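You operate a simulated robot arm through the tools that you are given. There is no shell and no other tool. Be economical: measure what you need, move in short steps, check, and stop when the job is done.

You run a simulated robot arm. Do the job below in one go: nothing can be reset, and whatever is moved stays where it is left.

TASK
Press the number five button three times. Take the dusty filter and put it on the brown board. Take the small blue cap and leave it on the green table. Fetch the short teal reel and set it on top of the green block. Stack the can that says "OIL" from the grey table on top of the can labelled "grease". Fetch the green reel and set it on the top of the sump bench. Put one of the numbered reels from the white table on the purple table. Any order will do. Set down upright: dusty filter, numbered reel.

The check looks at the end state, three seconds after you hand in, the way a careful person would. Anything else that was tipped, shoved, dropped, spilled or broken makes it a failure. Lids that push on must go on centred and level and be pressed home; caps that screw on are set level and turned clockwise until they are tight.

THE ROBOT
A 7-joint arm with a vacuum gripper on a trunk, on a base that drives. Base frame: it is fixed to the floor where the robot stands at the start and does not move with it; the origin is under the middle of the robot, x ahead of it, y to its left, z up; the surface under the hand at the start is at about z = 0.85. Units: m, degrees, N and s.
With the tool pointing down near the work surface it reaches from about 0.1 to 0.62 m from the robot's upright axis, wherever it stands. Its first joint turns from -69.0 to 172.0 degrees. Places, roughly: brown board (11x8x2 cm) [1.4, -0.6, 0.9]; dusty filter (6x6x13 cm) [1.4, -0.7, 0.9]; green block (8x8x3 cm) [1.7, 1.7, 0.9]; green reel (12x12x10 cm) [3.4, 1.7, 0.8]; green table [3.5, -0.8, 0.8]; number five button [0.5, 0, 1]; numbered reel [6.75, 2, 0.75]; orange can, purple can, silver can [3.5, 2.25, 0.75]; purple table [4.3, 2.4, 0.8]; short teal reel (6x6x5 cm) [1.5, 2, 0.9]; small blue cap (4x4x2 cm) [0.6, 1.7, 0.3]; top of the sump bench [1.5, -0.5, 0.8]. Payload 1.06 kg.
Tool frame: the origin (TCP) lies in the middle of the cups' lips, and z points out of the cups. The gripper has 1 cup of 0.024 m across, covering 0.024 by 0.024 m (tool x, y); the bellows give 0.008 m. With the vacuum on, a cup seals on a smooth face that it is pressed against (1 to 4 N); it does not hold porous or soft things. The pull reaches 23 N.
Orientation is that of the tool frame in the base frame, as a unit quaternion [x, y, z, w]. With the cups facing straight down, the tool's x points along the base's -x, its y along +y and its z along -z.

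THE INTERFACE
- The arm moves only by the tool step_arm. Its argument "series" is a list of rows, each a list of 6 numbers: the shift along the tool's x, y, z in units of 500 mm (1.0 is 500 mm), then the turn, a rotation vector about the tool's x, y, z in units of 180 degrees (1.0 is 180 degrees). In form: [[tx, ty, tz, wx, wy, wz], ...]. A call has 1 to 12 rows; each row is the pose to reach, as a shift and turn from the pose commanded when the call began, along the tool's axes at that moment. "suction" is the vacuum: 1 switches it on, 0 off, set as the call begins (left out, the last holds). A call with a number of a shift or a turn outside -1 to 1 is refused whole. A row lasts 0.2 s, in which the tool goes at most 0.05 m and 8.6 degrees; a call with a longer step from one row to the next is refused whole, and so is a gripper value outside its range. A pose out of reach is approached as far as the arm can. The call stops where the force on the tool passes 40 N (or 10 N more than at its start, if that is more) or the arm is blocked; 0.2 s more then pass. The pull builds up within a second once a cup has sealed. Time passes only in rows, and 0.2 s behind the last, so rows that repeat a pose give it time. It gives the time, the measured TCP pose, the force on the tool (base axes) and the pull of the vacuum at its end, in the units of the frame above (readings bear some noise), with the torque about the TCP (base axes, N m) and any sound that the robot's microphone picked up.
- Cameras (640 x 400 px; columns grow to the right, rows downward): "scene" is now at [0.1743, -0.0191, 1.2247]; the picture's right is [-0.20, -0.98, 0.00], its down [-0.41, 0.09, -0.91] and it looks along [0.89, -0.18, -0.42] (base axes); focal length 232 px, centre (320, 200). "wrist" rides on the gripper at [0.078, 0.019, -0.096] in the tool frame; the picture's right is [-0.24, 0.97, 0.00], its down [-0.71, -0.17, -0.69] and it looks along [-0.67, -0.16, 0.73] (tool axes); focal length 243 px, centre (320, 200).
- grab_frame(camera): a new picture of that camera. It takes no simulated time.
- slide_trunk(by): slides the trunk up (or, below 0, down) by that many m; the arm and the scene camera ride with it, the base frame stays. It gives what a move gives, with no picture.
- steer(legs): drives the robot by 1 to 6 legs, each [ahead, left, turn to the left] in m, m and degrees, along the robot's own axes; the way and the turn of a leg run together, so that a leg with both is an arc; at most 1.5 m and 180 degrees a leg. The arm and the cameras ride along, it lands a little off, and it stops where it bumps. It gives what a move gives.
- turn_head(pan, tilt): turns the head with the scene camera to pan (to the left, within 80 degrees either way) and tilt (down, from -29 to 69), counted from straight ahead of the robot. It gives what a move gives.
- measure_at(camera, pixels): for up to 12 pixels [column, row] of the newest picture of that camera ("zoom" is the newest enlarged one), the place [x, y, z] in the base frame of the surface seen there, good to about 0.003 m. It takes no simulated time.
- enlarge(camera, box): a new picture of the part [left, top, right, bottom] of that camera's present view, enlarged. It takes no simulated time.
- sign_off(): hands the job in; it is judged then, once.

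Keep the steps short. Do not move on a guess: measure, check each grasp and each placing, and mend mistakes. In all there are 131 turns and 136 pictures (those below and enlarged ones count). Leave the vacuum off and the arm clear of the work at the hand-in unless told otherwise, and finish with a single line.

The tools are called after "Emit:" as a command line: name --pt "numbers of a row" for each row, then --argument value for the rest, lists and objects as JSON in quotes. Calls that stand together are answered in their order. step_arm: Moves the arm, as the interface text tells. Its arguments: {"type":"object","properties":{"series":{"type":"array","items":{"type":"array","items":{"type":"number"}}},"suction":{"type":"number"}},"required":["series"]} The other tools are called the same way: slide_trunk (by) slides the trunk up or down; steer (legs) drives the base; turn_head (pan, tilt) turns the head that bears the scene camera; grab_frame (camera) takes a picture; measure_at (camera, pixels) gives the place of the surface under pixels of a picture; enlarge (camera, box) takes an enlarged picture of a part of a camera's view; sign_off () hands the job in.

At the start:

```text
time_s: 0.0
tool_pos: [0.3328, -0.0615, 1.1306]
tcp_rot: [0.0, 1.0, 0.001, 0.001]
force: [-0.7, -0.1, 0.3]
wrist_torque: [-0.01, 0.0, 0.0]
pull: 0.1
trunk travel left (down, up): [-0.375, 0.117]
robot x, y, heading: [0.0038, -0.0016, 0.0]
head pan, tilt: [-11.7, 25.0]
```

scene: 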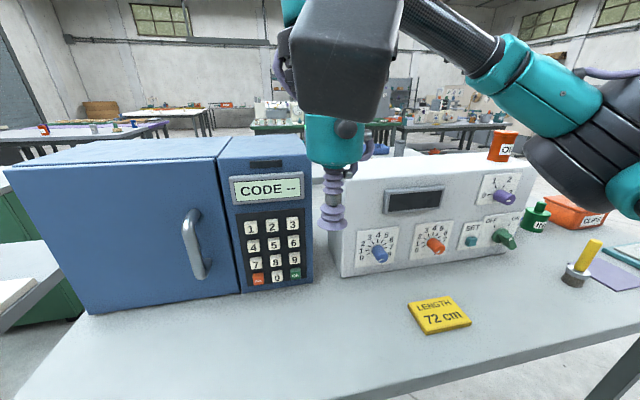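
wrist: 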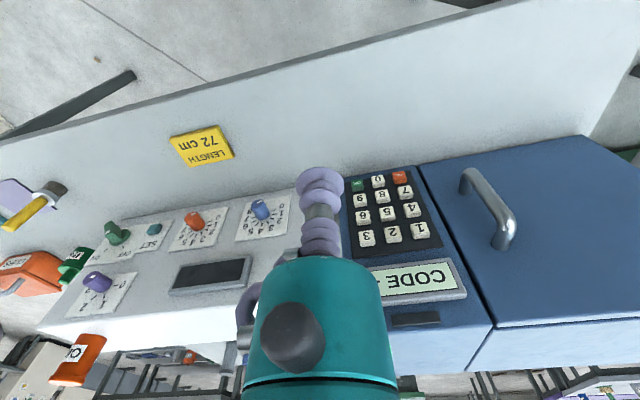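

I see a blue safe with a keypad around (270,245). I'll enlarge it to find the five key.

Emit:
enlarge --camera "scene" --box '[220, 150, 330, 300]'

Emit:
measure_at --camera "scene" --pixels '[[273, 244], [251, 228], [292, 225], [254, 264], [294, 259], [279, 277], [333, 222], [240, 215], [300, 212], [190, 240], [205, 270]]'

```text
2.67 times, centred on (275, 225) of scene
```

zoom: 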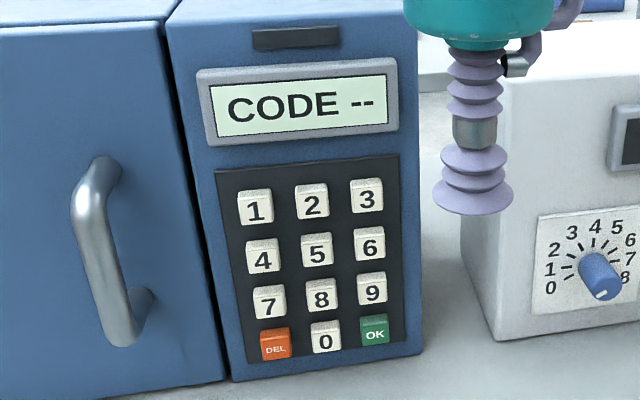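

```text
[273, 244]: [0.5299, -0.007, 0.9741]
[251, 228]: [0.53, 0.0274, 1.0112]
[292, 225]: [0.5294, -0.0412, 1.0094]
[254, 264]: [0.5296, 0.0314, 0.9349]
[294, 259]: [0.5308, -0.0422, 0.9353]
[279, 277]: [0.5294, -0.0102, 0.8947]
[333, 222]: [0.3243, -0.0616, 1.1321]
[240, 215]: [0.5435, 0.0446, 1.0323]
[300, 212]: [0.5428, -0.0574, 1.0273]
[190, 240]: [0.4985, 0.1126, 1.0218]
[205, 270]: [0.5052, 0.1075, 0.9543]
```

The face is vertical, facing me; key 5 is at about (0.530, -0.008, 0.974). I'll turn the tool to point forward (-90° about tool y) while shifting to stand off in front of it.

Emit:
step_arm --pt "-0.02 0.01 0.0 0 -0.045 0" --pt "-0.04 0.02 0.0 0 -0.09 0" --pt "-0.06 0.03 0.02 0 -0.135 0" --pt "-0.08 0.04 0.04 0 -0.18 0" --pt "-0.1 0.05 0.06 0 -0.225 0" --pt "-0.12 0.06 0.09 0 -0.27 0" --pt "-0.14 0.07 0.12 0 -0.315 0" --pt "-0.16 0.08 0.15 0 -0.36 0" --pt "-0.18 0.09 0.18 0 -0.405 0" --pt "-0.2 0.1 0.21 0 -0.45 0" --pt "-0.21 0.107 0.25 0 -0.495 0" --pt "-0.21 0.107 0.28 0 -0.5 0"

Emit:
grab_frame --camera "scene"

Emit:
grab_frame --camera "wrist"

```text
time_s: 2.6
tool_pos: [0.4364, -0.0086, 0.9903]
tcp_rot: [0.002, 0.706, 0.0, 0.708]
force: [0.6, 0.0, -1.3]
wrist_torque: [0.02, 0.0, 0.05]
pull: 0.1
trunk travel left (down, up): [-0.375, 0.117]
robot x, y, heading: [0.0006, 0.0022, 0.0]
head pan, tilt: [-11.7, 25.0]
```

```text
132 pictures are left
```

scene: 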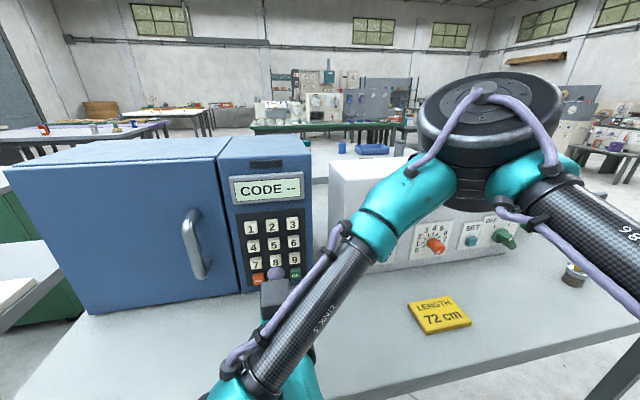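

```text
131 pictures are left
```

wrist: 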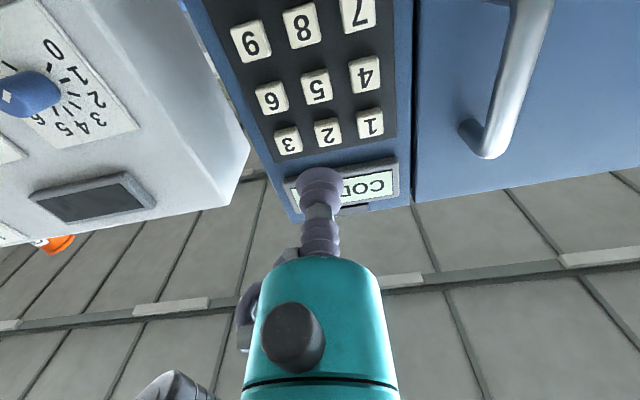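

The tool points forward cleanly. I'll measure key 5 in the wrist view at (316,86).

Emit:
measure_at --camera "wrist" --pixels '[[316, 86], [304, 90], [329, 82], [318, 97], [272, 97], [365, 75], [293, 110]]'

```text
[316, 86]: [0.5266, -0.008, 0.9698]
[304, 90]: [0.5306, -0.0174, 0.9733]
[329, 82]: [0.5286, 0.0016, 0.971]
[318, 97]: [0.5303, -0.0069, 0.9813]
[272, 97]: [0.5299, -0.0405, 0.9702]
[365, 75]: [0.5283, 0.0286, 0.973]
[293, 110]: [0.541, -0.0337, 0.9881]
```

Key 5's centre is (0.529, -0.0075, 0.972). I'll line up and approach to about 12 mm away.

Emit:
step_arm --pt "0.037 0.001 0.05 0 0 0" --pt "0.037 0.001 0.1 0 0 0" --pt "0.037 0.001 0.155 0 0 0" --pt "0.037 0.001 0.155 0 0 0"

Emit:
grab_frame --camera "wrist"

```text
time_s: 3.6
tool_pos: [0.514, -0.0072, 0.9707]
tcp_rot: [0.0, 0.707, 0.0, 0.707]
force: [-0.3, -0.6, 0.7]
wrist_torque: [0.01, -0.02, -0.01]
pull: 0.0
trunk travel left (down, up): [-0.375, 0.117]
robot x, y, heading: [-0.0007, 0.0009, 0.1]
head pan, tilt: [-11.7, 25.0]
```

```text
130 pictures are left
```

wrist: 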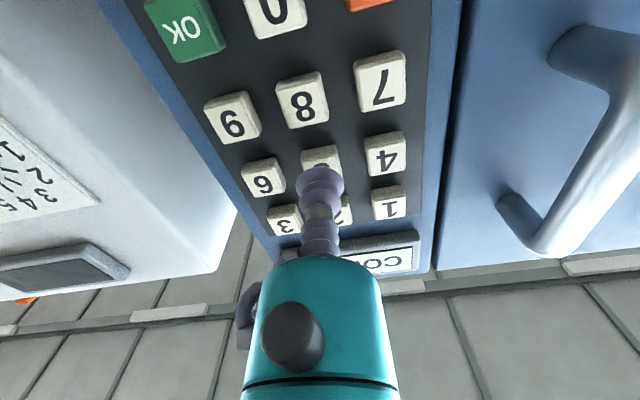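

The cup sits in front of 5. I'll press once gently: forward in small steps and then back.

Emit:
step_arm --pt "0 0 0.02 0 0 0" --pt "0 0 0.03 0 0 0" --pt "0 0 0.038 0 0 0" --pt "0 0 0.044 0 0 0" --pt "0 0 0.044 0 0 0"

Emit:
enlarge --camera "scene" --box '[220, 150, 330, 300]'

```text
time_s: 4.8
tool_pos: [0.5366, -0.0078, 0.9732]
tcp_rot: [0.001, 0.707, 0.0, 0.707]
force: [-2.9, -0.1, -0.9]
wrist_torque: [-0.03, -0.02, 0.01]
pull: 0.0
trunk travel left (down, up): [-0.375, 0.117]
robot x, y, heading: [0.0007, 0.0038, -0.1]
head pan, tilt: [-11.7, 25.0]
heard: click
```

```text
2.67 times, centred on (275, 225) of scene
```

zoom: 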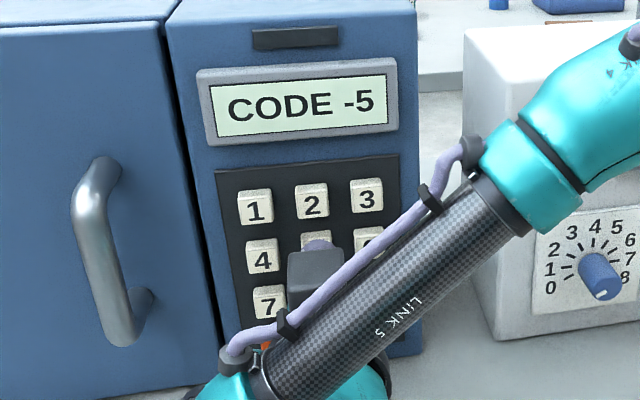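

Click, and the display reads "-5". I'll back off 22 mm and press a second time.

Emit:
step_arm --pt "0 0 -0.02 0 0 0" --pt "0 0 -0.044 0 0 0" --pt "0 0 -0.044 0 0 0" --pt "0 0 -0.024 0 0 0" --pt "0 0 -0.012 0 0 0" --pt "0 0 -0.005 0 0 0" --pt "0 0 0 0 0 0" --pt "0 0 0 0 0 0"

Emit:
enlarge --camera "scene" --box '[220, 150, 330, 300]'

```text
time_s: 6.6
tool_pos: [0.5354, -0.0081, 0.972]
tcp_rot: [0.001, 0.707, -0.001, 0.707]
force: [-2.9, -0.2, -1.2]
wrist_torque: [0.01, -0.02, -0.07]
pull: 0.1
trunk travel left (down, up): [-0.375, 0.117]
robot x, y, heading: [0.0013, -0.003, 0.2]
head pan, tilt: [-11.7, 25.0]
heard: click
```

```text
2.67 times, centred on (275, 225) of scene
```

zoom: 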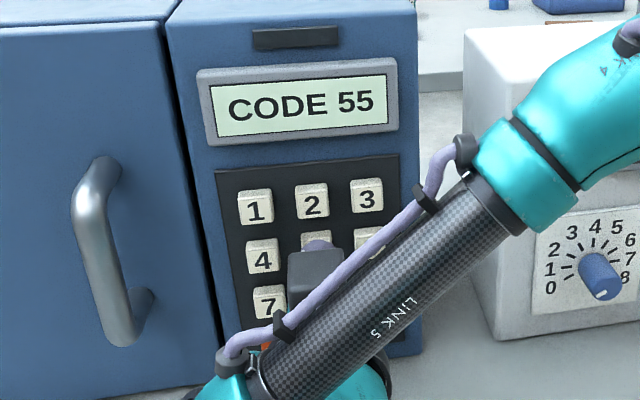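

"55" shown. Third press, then retreat well back.

Emit:
step_arm --pt "0 0 -0.02 0 0 0" --pt "0 0 -0.044 0 0 0" --pt "0 0 -0.044 0 0 0" --pt "0 0 -0.024 0 0 0" --pt "0 0 -0.012 0 0 0" --pt "0 0 -0.005 0 0 0" --pt "0 0 0 0 0 0" --pt "0 0 0 0 0 0" --pt "0 0 -0.03 0 0 0" --pt "0 0 -0.1 0 0 0" --pt "0 0 -0.18 0 0 0"

Emit:
enlarge --camera "scene" --box '[220, 150, 330, 300]'

```text
time_s: 9.0
tool_pos: [0.4468, -0.0075, 0.9708]
tcp_rot: [0.002, 0.707, -0.001, 0.708]
force: [-0.2, 0.4, 0.0]
wrist_torque: [0.04, 0.01, 0.0]
pull: 0.1
trunk travel left (down, up): [-0.375, 0.117]
robot x, y, heading: [0.0023, -0.0006, 0.0]
head pan, tilt: [-11.7, 25.0]
heard: click
```

```text
2.67 times, centred on (275, 225) of scene
```

zoom: 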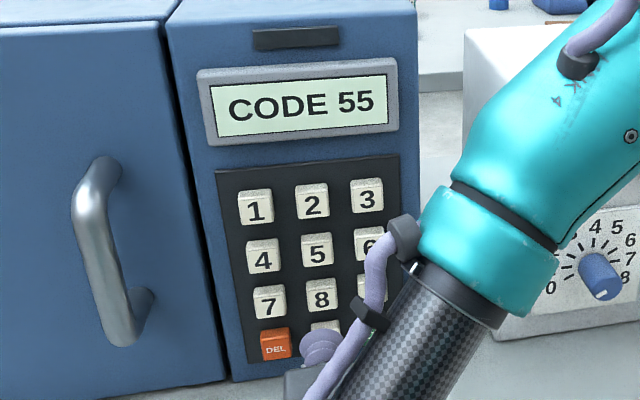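

Three clicks heard: pressing is done. Now I return the tool to pointing down, near the start pose.

Emit:
step_arm --pt "-0.05 0 -0.03 0 0.045 0" --pt "-0.09 -0.01 -0.06 0 0.09 0" --pt "-0.13 -0.02 -0.09 0 0.135 0" --pt "-0.16 -0.03 -0.12 0 0.18 0" --pt "-0.19 -0.04 -0.14 0 0.225 0" --pt "-0.22 -0.05 -0.16 0 0.27 0" --pt "-0.25 -0.06 -0.18 0 0.315 0" --pt "-0.27 -0.07 -0.2 0 0.36 0" --pt "-0.29 -0.08 -0.21 0 0.405 0" --pt "-0.31 -0.09 -0.22 0 0.45 0" --pt "-0.32 -0.1 -0.228 0 0.495 0" --pt "-0.32 -0.107 -0.228 0 0.5 0"

Emit:
turn_head --pan -45 --tilt 25

Emit:
grab_frame --camera "scene"

Emit:
turn_head --pan 60 --tilt 25

Emit:
grab_frame --camera "scene"

```text
time_s: 11.6
tool_pos: [0.3317, -0.0614, 1.1303]
tcp_rot: [0.0, 1.0, 0.0, -0.001]
force: [-0.9, -0.1, 0.2]
wrist_torque: [-0.01, 0.0, 0.01]
pull: 0.0
trunk travel left (down, up): [-0.375, 0.117]
robot x, y, heading: [-0.0034, 0.0025, -0.1]
head pan, tilt: [-11.7, 25.0]
```

```text
time_s: 12.6
tool_pos: [0.332, -0.0603, 1.1314]
tcp_rot: [0.001, 1.0, 0.001, 0.0]
force: [0.2, -0.5, 1.1]
wrist_torque: [0.04, -0.01, 0.01]
pull: 0.1
trunk travel left (down, up): [-0.375, 0.117]
robot x, y, heading: [0.0022, 0.0003, -0.1]
head pan, tilt: [-45.0, 25.0]
```

```text
126 pictures are left
```

scene: 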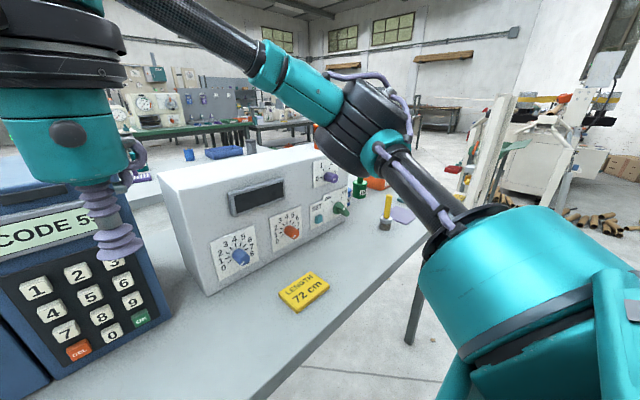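

```text
time_s: 14.4
tool_pos: [0.3329, -0.0602, 1.1302]
tcp_rot: [0.002, 1.0, 0.001, -0.001]
force: [-1.1, 0.3, 0.1]
wrist_torque: [0.03, -0.01, -0.04]
pull: 0.1
trunk travel left (down, up): [-0.375, 0.117]
robot x, y, heading: [0.0006, -0.0007, 0.1]
head pan, tilt: [60.0, 25.0]
```

```text
125 pictures are left
```

scene: 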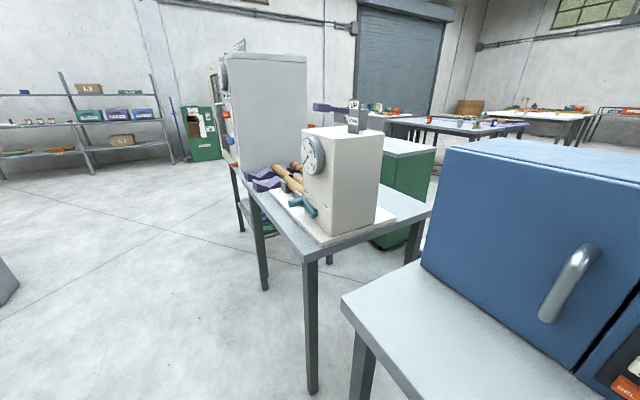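

I'll measure floor and table corners here to lay out a path.

Emit:
measure_at --camera "scene" --pixels '[[303, 262], [430, 212], [235, 165], [342, 297], [350, 140], [265, 225], [410, 170], [272, 70], [265, 288], [240, 230], [300, 55], [420, 125]]'

Emit:
enlarge --camera "scene" --box '[200, 40, 440, 290]'

Emit:
turn_head --pan 20 --tilt 15

Emit:
grab_frame --camera "scene"

```text
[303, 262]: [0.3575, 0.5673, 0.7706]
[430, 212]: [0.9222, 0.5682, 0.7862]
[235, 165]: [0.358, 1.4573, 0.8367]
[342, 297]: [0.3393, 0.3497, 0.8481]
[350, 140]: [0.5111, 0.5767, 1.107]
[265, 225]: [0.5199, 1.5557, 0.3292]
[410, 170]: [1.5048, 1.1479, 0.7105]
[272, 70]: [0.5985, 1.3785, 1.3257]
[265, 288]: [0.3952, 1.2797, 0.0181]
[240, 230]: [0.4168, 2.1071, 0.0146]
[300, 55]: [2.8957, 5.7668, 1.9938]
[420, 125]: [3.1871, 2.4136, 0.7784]
```

```text
1.60 times, centred on (320, 165) of scene
```

zoom: 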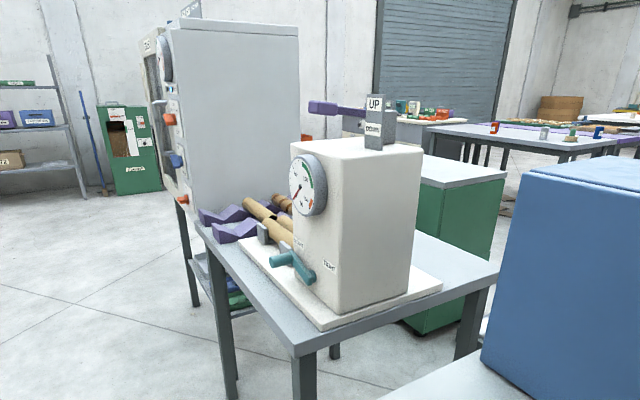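

```text
time_s: 15.5
tool_pos: [0.3317, -0.06, 1.1321]
tcp_rot: [0.001, 1.0, 0.001, 0.001]
force: [1.0, 0.4, -0.2]
wrist_torque: [0.01, 0.01, -0.01]
pull: 0.2
trunk travel left (down, up): [-0.375, 0.117]
robot x, y, heading: [-0.0013, -0.0019, 0.0]
head pan, tilt: [20.0, 15.0]
```

```text
123 pictures are left
```

scene: 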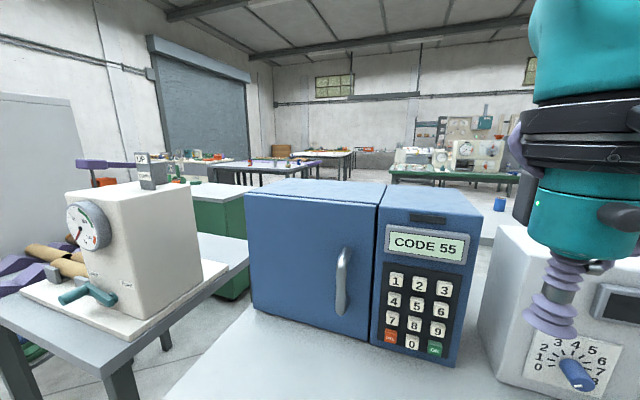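

The blue cap is on the lower shelf under the bench to the left (y≈1.7). I'll back off 0.3 m and slide left 1.65 m in legs, then look.

Emit:
steer --legs '[[-0.35, 0, 0], [0, 0.85, 0], [0, 0.85, 0]]'

Emit:
turn_head --pan 0 --tilt 40

Emit:
grab_frame --camera "scene"

```text
time_s: 32.6
tool_pos: [-0.0229, 1.6419, 1.1313]
tcp_rot: [-0.002, 1.0, 0.001, -0.001]
force: [0.6, 0.2, 0.1]
wrist_torque: [0.02, -0.02, -0.02]
pull: 0.0
trunk travel left (down, up): [-0.375, 0.117]
robot x, y, heading: [-0.3595, 1.7035, 0.4]
head pan, tilt: [20.0, 15.0]
```

```text
time_s: 33.5
tool_pos: [-0.023, 1.6432, 1.1317]
tcp_rot: [-0.002, 1.0, 0.001, 0.001]
force: [-0.5, -0.2, 0.5]
wrist_torque: [0.01, 0.0, 0.01]
pull: 0.0
trunk travel left (down, up): [-0.375, 0.117]
robot x, y, heading: [-0.3537, 1.7029, 0.3]
head pan, tilt: [0.0, 40.0]
```

```text
122 pictures are left
```

scene: 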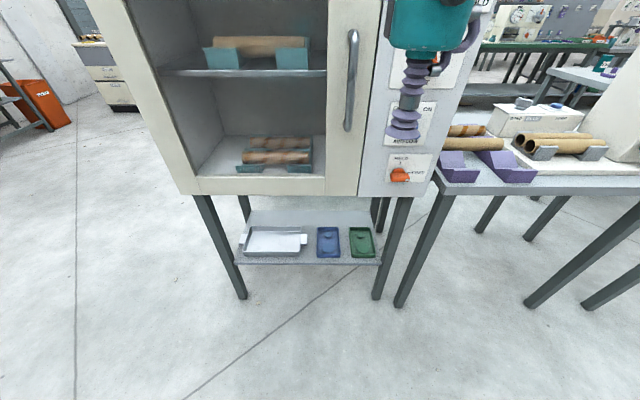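

I see an oven stand with a lower shelf with trays at (280,240), (328,241), (362,241). Enlarging it.

Emit:
enlarge --camera "scene" --box '[220, 200, 400, 310]'

Emit:
measure_at --camera "scene" --pixels '[[328, 241], [362, 241], [275, 240], [240, 262], [380, 262], [195, 193], [358, 195], [402, 195], [437, 190], [250, 212], [407, 130]]'

```text
3.56 times, centred on (310, 255) of scene
```

zoom: 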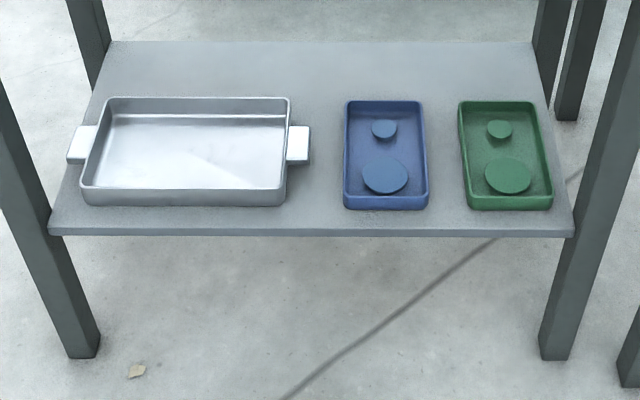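

```text
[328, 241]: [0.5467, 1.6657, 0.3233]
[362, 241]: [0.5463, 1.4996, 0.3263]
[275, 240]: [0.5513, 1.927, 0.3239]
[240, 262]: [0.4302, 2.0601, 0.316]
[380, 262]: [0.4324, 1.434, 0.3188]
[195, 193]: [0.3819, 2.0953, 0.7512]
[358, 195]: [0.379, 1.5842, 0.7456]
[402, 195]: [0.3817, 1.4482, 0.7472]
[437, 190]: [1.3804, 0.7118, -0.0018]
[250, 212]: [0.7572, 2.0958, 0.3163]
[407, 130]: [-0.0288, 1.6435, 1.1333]
```

Two blue caps: the small one at zoom (384,130). I'll measure in the zoom.

Emit:
measure_at --camera "zoom" --pixels '[[384, 128], [373, 130], [396, 128], [384, 118], [384, 138], [385, 180], [350, 105], [420, 105], [345, 200], [427, 200], [370, 150], [500, 128]]'

```text
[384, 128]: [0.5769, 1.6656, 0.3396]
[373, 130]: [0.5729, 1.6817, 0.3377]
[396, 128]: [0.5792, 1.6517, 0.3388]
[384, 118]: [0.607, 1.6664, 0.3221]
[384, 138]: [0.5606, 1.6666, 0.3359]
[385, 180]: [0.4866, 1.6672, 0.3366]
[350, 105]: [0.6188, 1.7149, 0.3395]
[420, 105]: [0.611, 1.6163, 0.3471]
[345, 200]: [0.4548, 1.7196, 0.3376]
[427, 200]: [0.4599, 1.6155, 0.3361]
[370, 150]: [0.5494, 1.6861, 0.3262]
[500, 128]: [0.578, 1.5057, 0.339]
```

The small cap's top centre is about (0.577, 1.666, 0.339). Lowering the trunk fully in this free space, then viewing the arm shape.

Emit:
slide_trunk --by -0.37

Emit:
step_arm --pt "0 0 0.08 0 0 0" --pt "0 0 0.16 0 0 0" --pt "0 0 0.24 0 0 0" --pt "0 0 0.32 0 0 0" --pt "0 0 0.4 0 0 0" --pt "0 0 0.48 0 0 0" --pt "0 0 0.56 0 0 0" --pt "0 0 0.6 0 0 0" --pt "0 0 0.6 0 0 0"

Emit:
grab_frame --camera "scene"

Emit:
grab_frame --camera "wrist"

```text
time_s: 35.4
tool_pos: [-0.0161, 1.6419, 0.9379]
tcp_rot: [0.004, 1.0, -0.001, -0.007]
force: [6.0, -1.4, -3.9]
wrist_torque: [0.11, 0.36, 0.03]
pull: 0.1
trunk travel left (down, up): [-0.188, 0.304]
robot x, y, heading: [-0.3574, 1.7049, 0.5]
head pan, tilt: [0.0, 40.0]
stopped: the force on the tool passed its limit at 58 N (the readings are from after the stop); the commanded pose is now the measured one
```

```text
time_s: 37.4
tool_pos: [-0.0211, 1.6407, 0.6405]
tcp_rot: [0.004, 1.0, -0.001, -0.006]
force: [-1.5, -0.1, -0.1]
wrist_torque: [-0.02, 0.0, 0.0]
pull: 0.0
trunk travel left (down, up): [-0.188, 0.304]
robot x, y, heading: [-0.3558, 1.7016, 0.5]
head pan, tilt: [0.0, 40.0]
```

```text
120 pictures are left
```

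scene: 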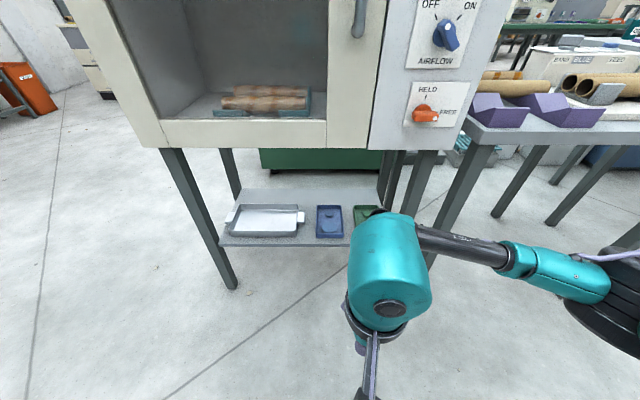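

```text
119 pictures are left
```

wrist: 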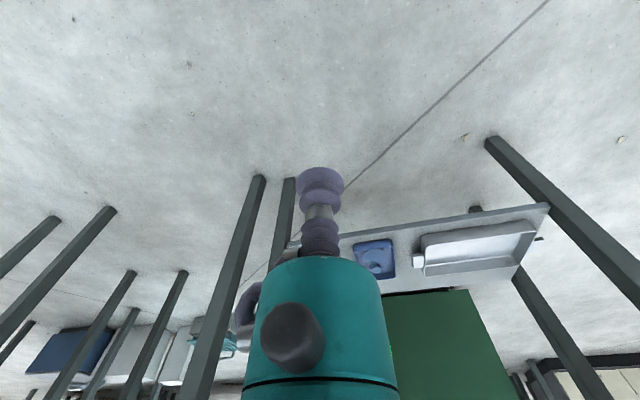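

The slide stopped at a contact. I'll check where arm parts are relative to the furniture.

Emit:
measure_at --camera "scene" --pixels '[[620, 275], [600, 255], [565, 260], [500, 250], [450, 235], [390, 225], [430, 240], [380, 360], [630, 340], [470, 125]]'

Emit:
turn_head --pan -60 --tilt 40

Emit:
grab_frame --camera "scene"

```text
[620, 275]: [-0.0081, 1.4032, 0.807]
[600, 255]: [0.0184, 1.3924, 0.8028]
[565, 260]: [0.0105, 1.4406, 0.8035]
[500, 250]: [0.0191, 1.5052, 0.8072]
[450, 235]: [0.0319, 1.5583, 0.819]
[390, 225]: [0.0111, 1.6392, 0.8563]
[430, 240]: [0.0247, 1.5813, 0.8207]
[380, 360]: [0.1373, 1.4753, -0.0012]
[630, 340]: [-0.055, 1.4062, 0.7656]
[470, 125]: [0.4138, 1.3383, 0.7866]
```

```text
time_s: 38.7
tool_pos: [-0.0205, 1.6419, 0.6402]
tcp_rot: [0.004, 1.0, -0.001, -0.006]
force: [-0.2, 0.4, 0.7]
wrist_torque: [0.0, 0.01, 0.02]
pull: 0.1
trunk travel left (down, up): [-0.188, 0.304]
robot x, y, heading: [-0.357, 1.7031, 0.1]
head pan, tilt: [-60.0, 40.0]
```

```text
118 pictures are left
```

scene: 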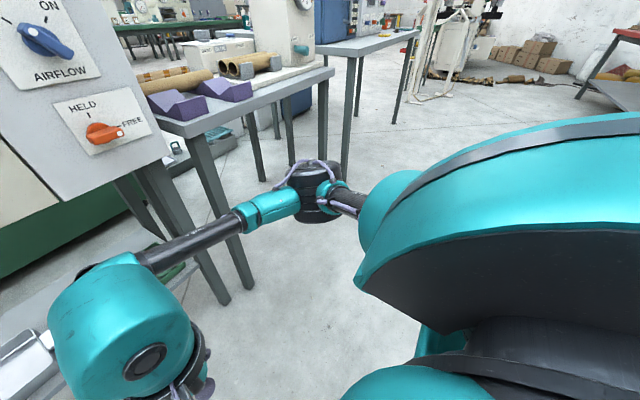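

Nothing of the scene was touched; likely the arm met the robot itself. The forearm is low-profile (wrist top ~0.21 above the TCP), so it fits under the oven. I'll try lowering the TCP further here in free space.

Emit:
step_arm --pt "0 0 0.08 0 0 0" --pt "0 0 0.16 0 0 0" --pt "0 0 0.24 0 0 0" --pt "0 0 0.32 0 0 0" --pt "0 0 0.4 0 0 0" --pt "0 0 0.48 0 0 0" --pt "0 0 0.48 0 0 0"

Emit:
grab_frame --camera "scene"

```text
time_s: 40.3
tool_pos: [-0.0235, 1.6424, 0.4004]
tcp_rot: [0.003, 1.0, -0.001, -0.006]
force: [0.1, 0.1, 0.0]
wrist_torque: [0.02, -0.03, -0.03]
pull: 0.1
trunk travel left (down, up): [-0.188, 0.304]
robot x, y, heading: [-0.3543, 1.7041, 0.3]
head pan, tilt: [-60.0, 40.0]
```

```text
117 pictures are left
```

scene: 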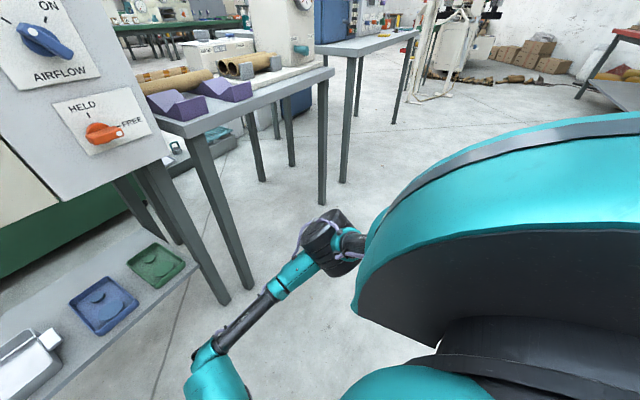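

It goes down well. I'll measure the shoulder dome and elbow extents to be sure they clear the oven when I drive forward.

Emit:
measure_at --camera "scene" --pixels '[[450, 150], [370, 290], [365, 250], [500, 140], [330, 215], [330, 255], [270, 300], [210, 355], [225, 385], [420, 330], [400, 200]]'

Emit:
turn_head --pan 0 --tilt 60

Emit:
grab_frame --camera "scene"

```text
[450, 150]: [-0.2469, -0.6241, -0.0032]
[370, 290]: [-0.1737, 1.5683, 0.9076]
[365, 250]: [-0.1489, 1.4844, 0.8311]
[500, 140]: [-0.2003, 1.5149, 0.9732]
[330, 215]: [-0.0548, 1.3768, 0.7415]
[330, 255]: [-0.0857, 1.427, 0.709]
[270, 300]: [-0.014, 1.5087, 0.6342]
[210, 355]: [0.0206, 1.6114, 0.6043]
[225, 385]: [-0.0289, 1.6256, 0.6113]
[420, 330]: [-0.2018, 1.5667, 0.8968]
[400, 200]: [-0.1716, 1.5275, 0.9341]
```

```text
time_s: 41.6
tool_pos: [-0.0235, 1.6411, 0.3999]
tcp_rot: [0.004, 1.0, -0.001, -0.005]
force: [0.2, -0.1, -0.6]
wrist_torque: [0.01, 0.04, 0.02]
pull: 0.0
trunk travel left (down, up): [-0.188, 0.304]
robot x, y, heading: [-0.3562, 1.7038, 0.6]
head pan, tilt: [0.0, 60.0]
```

```text
116 pictures are left
```

scene: 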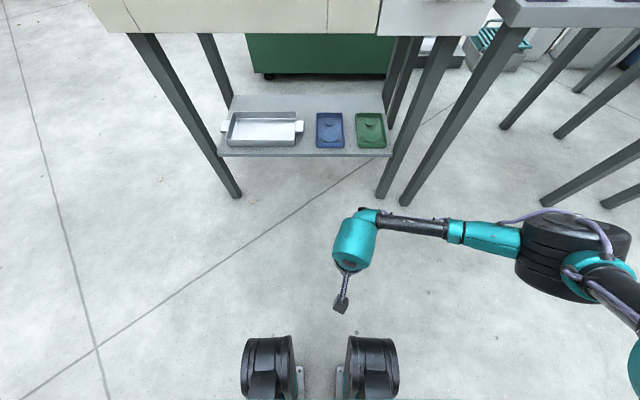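

I'll raise the TCP 0.12 m and try lowering the trunk 0.12 m more so the elbow stays below the oven.

Emit:
step_arm --pt "0 0 -0.08 0 0 0" --pt "0 0 -0.16 0 0 0" --pt "0 0 -0.24 0 0 0" --pt "0 0 -0.24 0 0 0"

Emit:
slide_trunk --by -0.12

Emit:
grab_frame --camera "scene"

```text
time_s: 42.6
tool_pos: [-0.0224, 1.6415, 0.5208]
tcp_rot: [0.004, 1.0, -0.001, -0.006]
force: [-0.5, -0.2, 0.0]
wrist_torque: [0.03, 0.0, 0.01]
pull: 0.1
trunk travel left (down, up): [-0.188, 0.304]
robot x, y, heading: [-0.3577, 1.7041, 0.6]
head pan, tilt: [0.0, 60.0]
```

```text
time_s: 44.1
tool_pos: [-0.0214, 1.6429, 0.4003]
tcp_rot: [0.004, 1.0, 0.0, -0.006]
force: [0.7, 0.0, 0.0]
wrist_torque: [0.03, 0.0, 0.03]
pull: 0.2
trunk travel left (down, up): [-0.068, 0.424]
robot x, y, heading: [-0.3588, 1.7021, 0.3]
head pan, tilt: [0.0, 60.0]
```

```text
115 pictures are left
```

scene: 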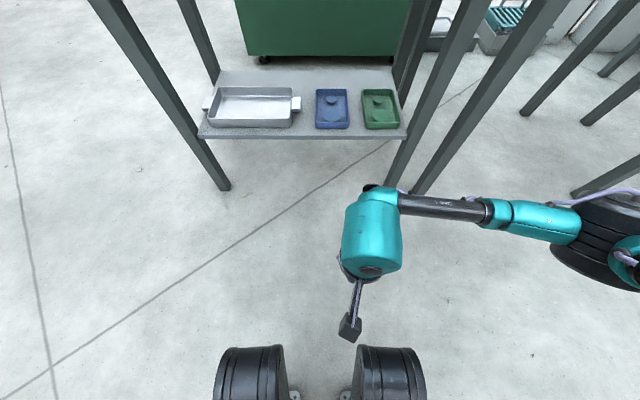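

Good. Next I extend the arm forward in the open (TCP to about x=0.21, y=1.666, z=0.45) before driving under the oven.

Emit:
step_arm --pt "-0.08 0.01 -0.05 0 0 0" --pt "-0.16 0.02 -0.1 0 0 0" --pt "-0.24 0.03 -0.1 0 0 0" --pt "-0.32 0.04 -0.1 0 0 0" --pt "-0.4 0.048 -0.1 0 0 0" --pt "-0.46 0.048 -0.1 0 0 0" --pt "-0.46 0.048 -0.1 0 0 0"

Emit:
grab_frame --camera "scene"

```text
time_s: 45.7
tool_pos: [0.209, 1.6648, 0.4481]
tcp_rot: [0.004, 1.0, 0.0, -0.006]
force: [-1.2, 0.3, -1.2]
wrist_torque: [-0.01, 0.01, -0.01]
pull: 0.0
trunk travel left (down, up): [-0.068, 0.424]
robot x, y, heading: [-0.3528, 1.698, 0.3]
head pan, tilt: [0.0, 60.0]
```

```text
114 pictures are left
```

scene: 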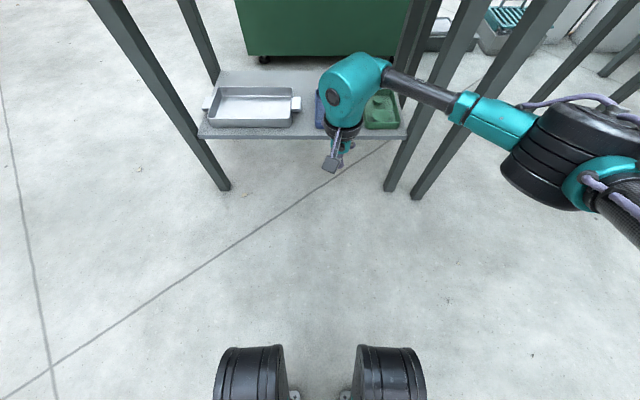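

The forearm comes from the right at an angle. Measuring it against the leg at (0.38–0.43, 1.44).

Emit:
measure_at --camera "scene" --pixels '[[385, 75], [420, 92], [460, 108], [510, 120], [560, 110], [600, 140], [530, 165], [350, 75], [402, 186], [417, 190], [420, 100], [440, 40]]'

```text
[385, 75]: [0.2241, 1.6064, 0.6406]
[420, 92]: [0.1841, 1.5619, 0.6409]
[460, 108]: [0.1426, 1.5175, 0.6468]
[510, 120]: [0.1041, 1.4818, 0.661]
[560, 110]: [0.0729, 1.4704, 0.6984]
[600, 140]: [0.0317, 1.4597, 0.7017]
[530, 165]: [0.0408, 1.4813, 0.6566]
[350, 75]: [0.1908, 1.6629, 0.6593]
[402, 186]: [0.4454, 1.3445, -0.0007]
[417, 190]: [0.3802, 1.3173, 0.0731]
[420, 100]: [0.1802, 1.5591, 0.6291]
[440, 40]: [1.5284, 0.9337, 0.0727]
```

With this geometry the elbow would hit the stand's leg. I'll stand further left and turned right 35° so the forearm goes straight in. First slide left 0.34, then turn in place.

Emit:
steer --legs '[[0, 0.34, 0], [0, 0, -35]]'

Emit:
grab_frame --camera "scene"

```text
time_s: 51.0
tool_pos: [0.0821, 1.6896, 0.4486]
tcp_rot: [0.305, 0.952, 0.001, -0.006]
force: [-0.5, -0.2, 0.5]
wrist_torque: [0.02, 0.0, 0.01]
pull: 0.0
trunk travel left (down, up): [-0.068, 0.424]
robot x, y, heading: [-0.3554, 2.0459, -35.0]
head pan, tilt: [0.0, 60.0]
```

```text
113 pictures are left
```

scene: 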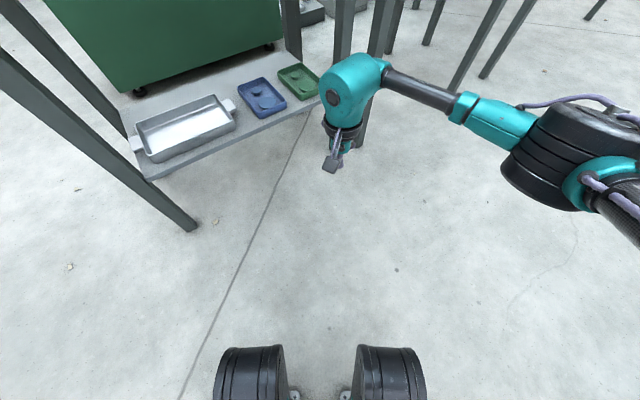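

Checking wheel positions to avoid bumping the front-left leg of the stand.

Emit:
measure_at --camera "scene" --pixels '[[245, 348], [220, 360], [250, 385], [385, 348], [420, 365], [195, 228], [180, 215], [60, 130], [360, 125]]'

```text
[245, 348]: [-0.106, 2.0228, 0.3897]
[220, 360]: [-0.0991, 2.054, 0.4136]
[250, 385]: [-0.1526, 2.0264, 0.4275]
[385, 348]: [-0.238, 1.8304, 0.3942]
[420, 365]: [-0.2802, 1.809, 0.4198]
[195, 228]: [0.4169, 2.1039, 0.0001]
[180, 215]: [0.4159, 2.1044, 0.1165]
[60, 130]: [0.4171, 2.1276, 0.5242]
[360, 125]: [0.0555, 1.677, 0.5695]
```

The front bumpers would be too close to the left leg at 35°. I'll use 27° instead: turn +8°, shift right, then drive straight in (+x 0.41).

Emit:
steer --legs '[[0, 0, 8], [0.035, -0.07, 0], [0.367, 0.187, 0]]'

Emit:
grab_frame --camera "scene"

Emit:
grab_frame --camera "wrist"

```text
time_s: 55.0
tool_pos: [0.5369, 1.6777, 0.4478]
tcp_rot: [0.237, 0.971, 0.001, -0.006]
force: [0.4, -0.2, 1.0]
wrist_torque: [-0.01, 0.01, -0.02]
pull: 0.1
trunk travel left (down, up): [-0.068, 0.424]
robot x, y, heading: [0.0537, 1.969, -27.0]
head pan, tilt: [0.0, 60.0]
```

```text
112 pictures are left
```

scene: 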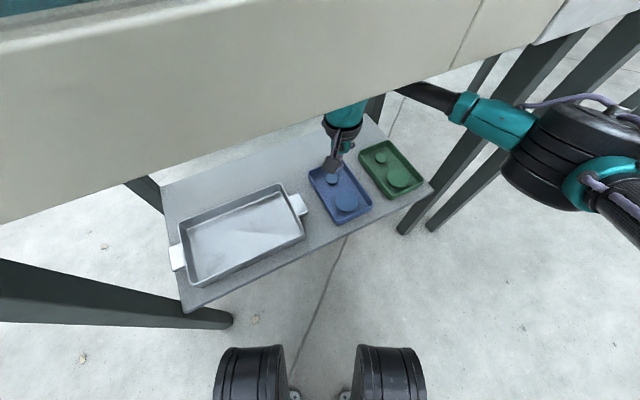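

```text
111 pictures are left
```

wrist: 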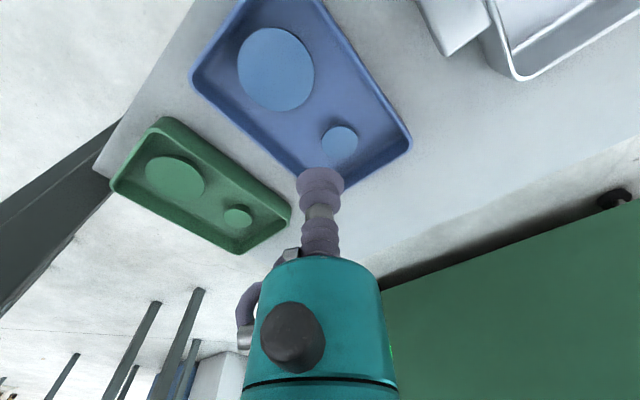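

Well placed. I'll measure the small cap in the wrist view at (340,143).

Emit:
measure_at --camera "wrist" --pixels '[[340, 142], [323, 140], [357, 140], [340, 129], [342, 155], [275, 68], [375, 160]]'

Emit:
measure_at --camera "scene" --pixels '[[332, 178], [345, 203]]'

```text
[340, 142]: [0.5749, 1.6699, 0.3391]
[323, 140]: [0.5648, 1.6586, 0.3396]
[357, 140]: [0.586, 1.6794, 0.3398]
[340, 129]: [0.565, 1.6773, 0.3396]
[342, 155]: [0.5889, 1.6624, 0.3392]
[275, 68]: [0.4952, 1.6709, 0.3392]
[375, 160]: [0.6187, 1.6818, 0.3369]
```

```text
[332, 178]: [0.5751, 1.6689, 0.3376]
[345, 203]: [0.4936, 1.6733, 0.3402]
```

Target (0.576,1.669,0.339). I shift over it, descend, and press lightly with vacuum on.

Emit:
step_arm --pt "-0.078 0.019 0.0 0 0 0" --pt "-0.078 0.019 0.09 0 0 0" --pt "-0.078 0.019 0.17 0 0 0" --pt "-0.078 0.019 0.205 0 0 0" --pt "-0.078 0.019 0.218 0 0 0" --pt "-0.078 0.019 0.224 0 0 0" --pt "-0.078 0.019 0.224 0 0 0" --pt "-0.078 0.019 0.224 0 0 0" --pt "-0.078 0.019 0.224 0 0 0" --suction 1

Emit:
grab_frame --camera "wrist"

```text
time_s: 57.0
tool_pos: [0.5761, 1.6687, 0.3349]
tcp_rot: [0.237, 0.971, 0.001, -0.004]
force: [4.2, 0.2, 14.3]
wrist_torque: [-0.02, -0.04, -0.01]
pull: 23.0
trunk travel left (down, up): [-0.068, 0.424]
robot x, y, heading: [0.0501, 1.9666, -26.6]
head pan, tilt: [0.0, 60.0]
```

```text
110 pictures are left
```

wrist: 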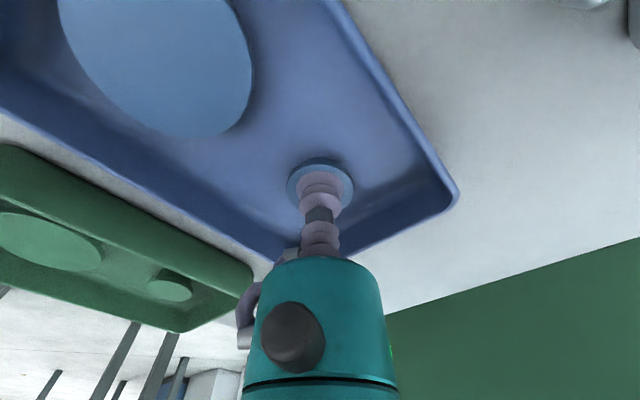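

Sealed (pull 23). Lifting straight up 0.11 m.

Emit:
step_arm --pt "0 0 -0.03 0 0 0" --pt "0 0 -0.08 0 0 0" --pt "0 0 -0.16 0 0 0" --pt "0 0 -0.22 0 0 0" --pt "0 0 -0.22 0 0 0"

Emit:
grab_frame --camera "wrist"

```text
time_s: 58.2
tool_pos: [0.5752, 1.6668, 0.4469]
tcp_rot: [0.237, 0.971, 0.002, -0.006]
force: [0.1, -0.2, -0.3]
wrist_torque: [0.02, -0.01, -0.01]
pull: 22.6
trunk travel left (down, up): [-0.068, 0.424]
robot x, y, heading: [0.0554, 1.9681, -27.1]
head pan, tilt: [0.0, 60.0]
```

```text
109 pictures are left
```

wrist: 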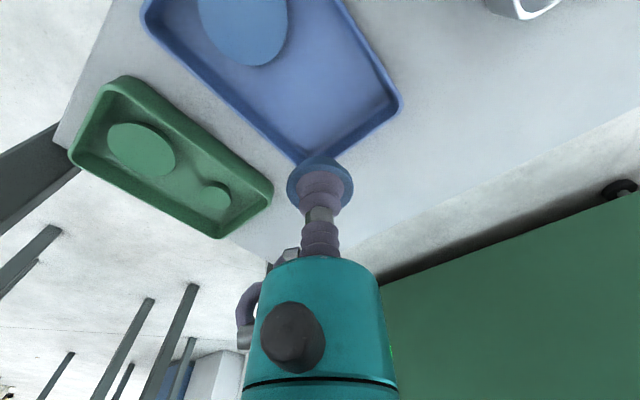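

Holding the cap. Now back straight out from under the oven.

Emit:
steer --legs '[[-0.49, -0.25, 0], [0, 0, 27]]'

Emit:
step_arm --pt "0.09 0 0 0 0 0" --pt "0.18 0 -0.05 0 0 0" --pt "0.27 0 -0.1 0 0 0" --pt "0.36 0 -0.15 0 0 0" --pt "0.44 0 -0.2 0 0 0" --pt "0.44 0 -0.28 0 0 0" --pt "0.44 0 -0.36 0 0 0"

Emit:
slide_trunk --by 0.3

Emit:
turn_head --pan 15 --tilt 20

Emit:
grab_frame --camera "scene"

```text
time_s: 62.7
tool_pos: [0.1084, 1.9334, 0.4461]
tcp_rot: [0.004, 1.0, -0.001, -0.006]
force: [-0.5, 0.2, 0.1]
wrist_torque: [-0.02, 0.02, -0.02]
pull: 23.0
trunk travel left (down, up): [-0.068, 0.424]
robot x, y, heading: [-0.4945, 1.9627, 0.5]
head pan, tilt: [0.0, 60.0]
```

```text
refused: row 2 steps farther than a row can; nothing moved
```

```text
time_s: 65.7
tool_pos: [0.1068, 1.9328, 0.747]
tcp_rot: [0.003, 1.0, -0.001, -0.006]
force: [-0.1, 0.4, -0.2]
wrist_torque: [0.0, 0.0, -0.02]
pull: 22.6
trunk travel left (down, up): [-0.368, 0.124]
robot x, y, heading: [-0.4975, 1.9616, 0.2]
head pan, tilt: [0.0, 60.0]
```

```text
time_s: 66.8
tool_pos: [0.1071, 1.9335, 0.747]
tcp_rot: [0.003, 1.0, -0.001, -0.005]
force: [-0.8, 0.8, -0.4]
wrist_torque: [-0.05, 0.0, -0.02]
pull: 22.9
trunk travel left (down, up): [-0.368, 0.124]
robot x, y, heading: [-0.4919, 1.9646, 0.5]
head pan, tilt: [15.0, 20.0]
```

```text
108 pictures are left
```

scene: 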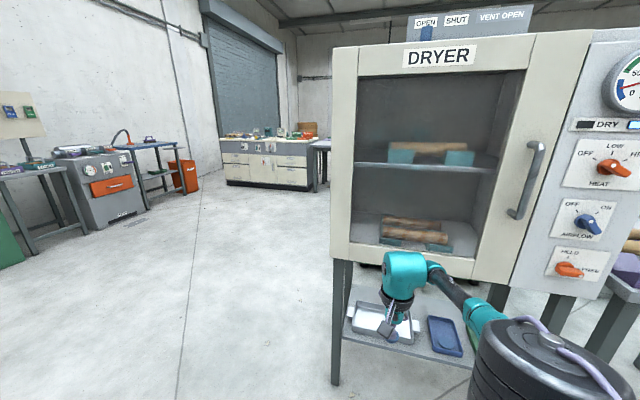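

Retracting the arm and raising it, then driving round the left end of the dryer.

Emit:
step_arm --pt "0.08 0 -0.04 0 0 0" --pt "0.16 0 -0.08 0 0 0" --pt "0.24 0 -0.12 0 0 0" --pt "0.32 0 -0.16 0 0 0" --pt "0.4 0 -0.2 0 0 0" --pt "0.46 0 -0.26 0 0 0" --pt "0.5 0 -0.34 0 0 0" --pt "0.5 0 -0.43 0 0 0" --pt "0.5 0 -0.52 0 0 0" --pt "0.5 0 -0.6 0 0 0"

Emit:
steer --legs '[[0, 0.85, 0], [1.45, 0, 0]]'

Emit:
turn_head --pan -35 --tilt 20

Emit:
grab_frame --camera "scene"

Emit:
turn_head --pan 20 --tilt 15

Emit:
grab_frame --camera "scene"

```text
time_s: 69.0
tool_pos: [-0.1384, 1.936, 1.0497]
tcp_rot: [0.003, 1.0, -0.001, -0.005]
force: [0.2, -0.7, -0.1]
wrist_torque: [-0.01, 0.01, -0.01]
pull: 22.8
trunk travel left (down, up): [-0.368, 0.124]
robot x, y, heading: [-0.4981, 1.9641, 0.3]
head pan, tilt: [15.0, 20.0]
```

```text
time_s: 83.6
tool_pos: [1.3158, 2.7773, 1.0485]
tcp_rot: [0.007, 1.0, 0.0, -0.006]
force: [-0.8, -0.8, 0.8]
wrist_torque: [0.01, 0.0, -0.02]
pull: 22.6
trunk travel left (down, up): [-0.368, 0.124]
robot x, y, heading: [0.9594, 2.8058, -0.1]
head pan, tilt: [15.0, 20.0]
```

```text
time_s: 84.8
tool_pos: [1.3166, 2.7777, 1.0484]
tcp_rot: [0.008, 1.0, -0.001, -0.005]
force: [0.3, 0.4, 0.9]
wrist_torque: [-0.04, 0.03, 0.01]
pull: 22.6
trunk travel left (down, up): [-0.368, 0.124]
robot x, y, heading: [0.9578, 2.8016, -0.2]
head pan, tilt: [-35.0, 20.0]
```

```text
107 pictures are left
```

scene: 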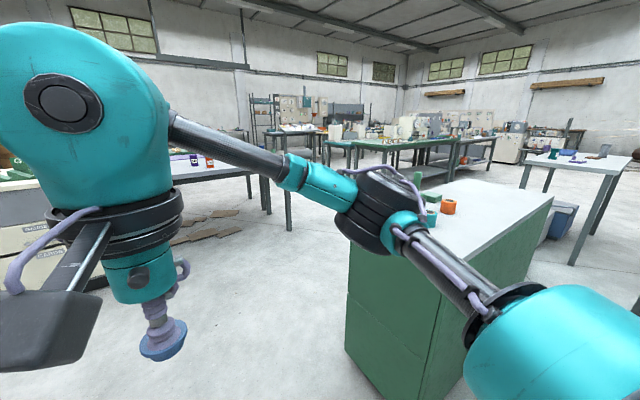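

```text
time_s: 86.0
tool_pos: [1.3164, 2.7778, 1.049]
tcp_rot: [0.007, 1.0, -0.001, -0.005]
force: [0.4, 0.6, -0.5]
wrist_torque: [0.01, -0.02, -0.01]
pull: 23.5
trunk travel left (down, up): [-0.368, 0.124]
robot x, y, heading: [0.9565, 2.8035, -0.1]
head pan, tilt: [20.0, 15.0]
```

```text
106 pictures are left
```

scene: 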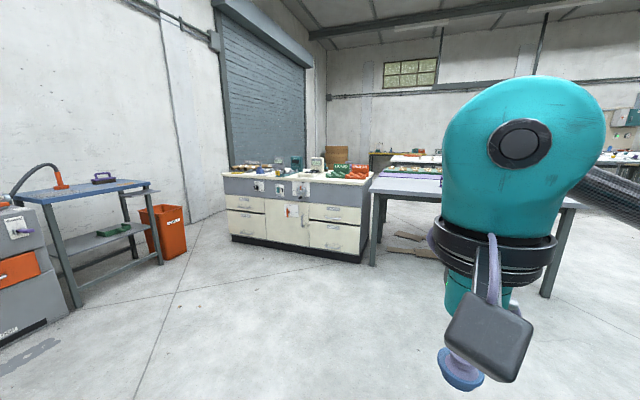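

Let me measure furniture positions in this picture.

Emit:
measure_at --camera "scene" --pixels '[[372, 265], [360, 262], [232, 240], [545, 297], [430, 190], [370, 190], [575, 205], [280, 180]]'

Emit:
turn_head --pan -42 --tilt 22

Emit:
grab_frame --camera "scene"

Emit:
measure_at --camera "scene" --pixels '[[290, 225], [425, 180], [525, 240], [595, 185], [560, 250], [490, 225], [520, 165], [400, 140], [300, 215], [620, 150]]'

```text
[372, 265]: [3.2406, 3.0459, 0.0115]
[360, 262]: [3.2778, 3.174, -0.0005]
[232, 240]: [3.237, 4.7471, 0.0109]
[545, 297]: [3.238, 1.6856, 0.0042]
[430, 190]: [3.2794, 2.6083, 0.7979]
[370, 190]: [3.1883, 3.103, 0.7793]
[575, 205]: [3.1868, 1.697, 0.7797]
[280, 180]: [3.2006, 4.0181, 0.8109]
```

```text
time_s: 87.3
tool_pos: [1.3164, 2.7775, 1.048]
tcp_rot: [0.006, 1.0, -0.002, -0.005]
force: [0.4, 0.3, 0.0]
wrist_torque: [0.01, 0.0, -0.04]
pull: 22.8
trunk travel left (down, up): [-0.368, 0.124]
robot x, y, heading: [0.9595, 2.8069, -0.1]
head pan, tilt: [-42.0, 22.0]
```

```text
105 pictures are left
```

scene: 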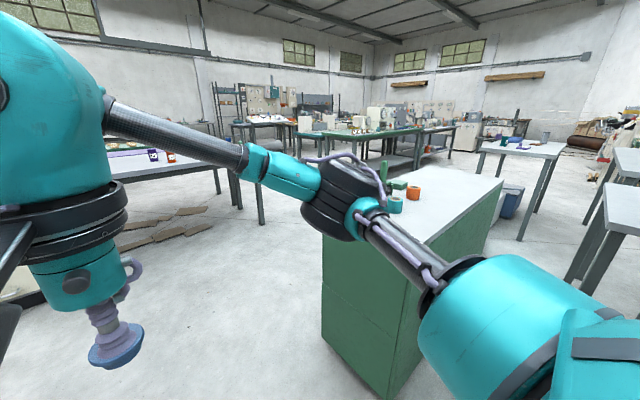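

```text
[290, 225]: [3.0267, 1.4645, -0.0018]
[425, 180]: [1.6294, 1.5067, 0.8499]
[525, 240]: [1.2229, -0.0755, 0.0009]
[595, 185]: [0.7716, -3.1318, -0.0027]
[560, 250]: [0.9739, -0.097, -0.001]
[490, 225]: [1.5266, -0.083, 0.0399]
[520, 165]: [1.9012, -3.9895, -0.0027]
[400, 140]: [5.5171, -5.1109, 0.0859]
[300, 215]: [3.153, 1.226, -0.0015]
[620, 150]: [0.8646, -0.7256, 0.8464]
```

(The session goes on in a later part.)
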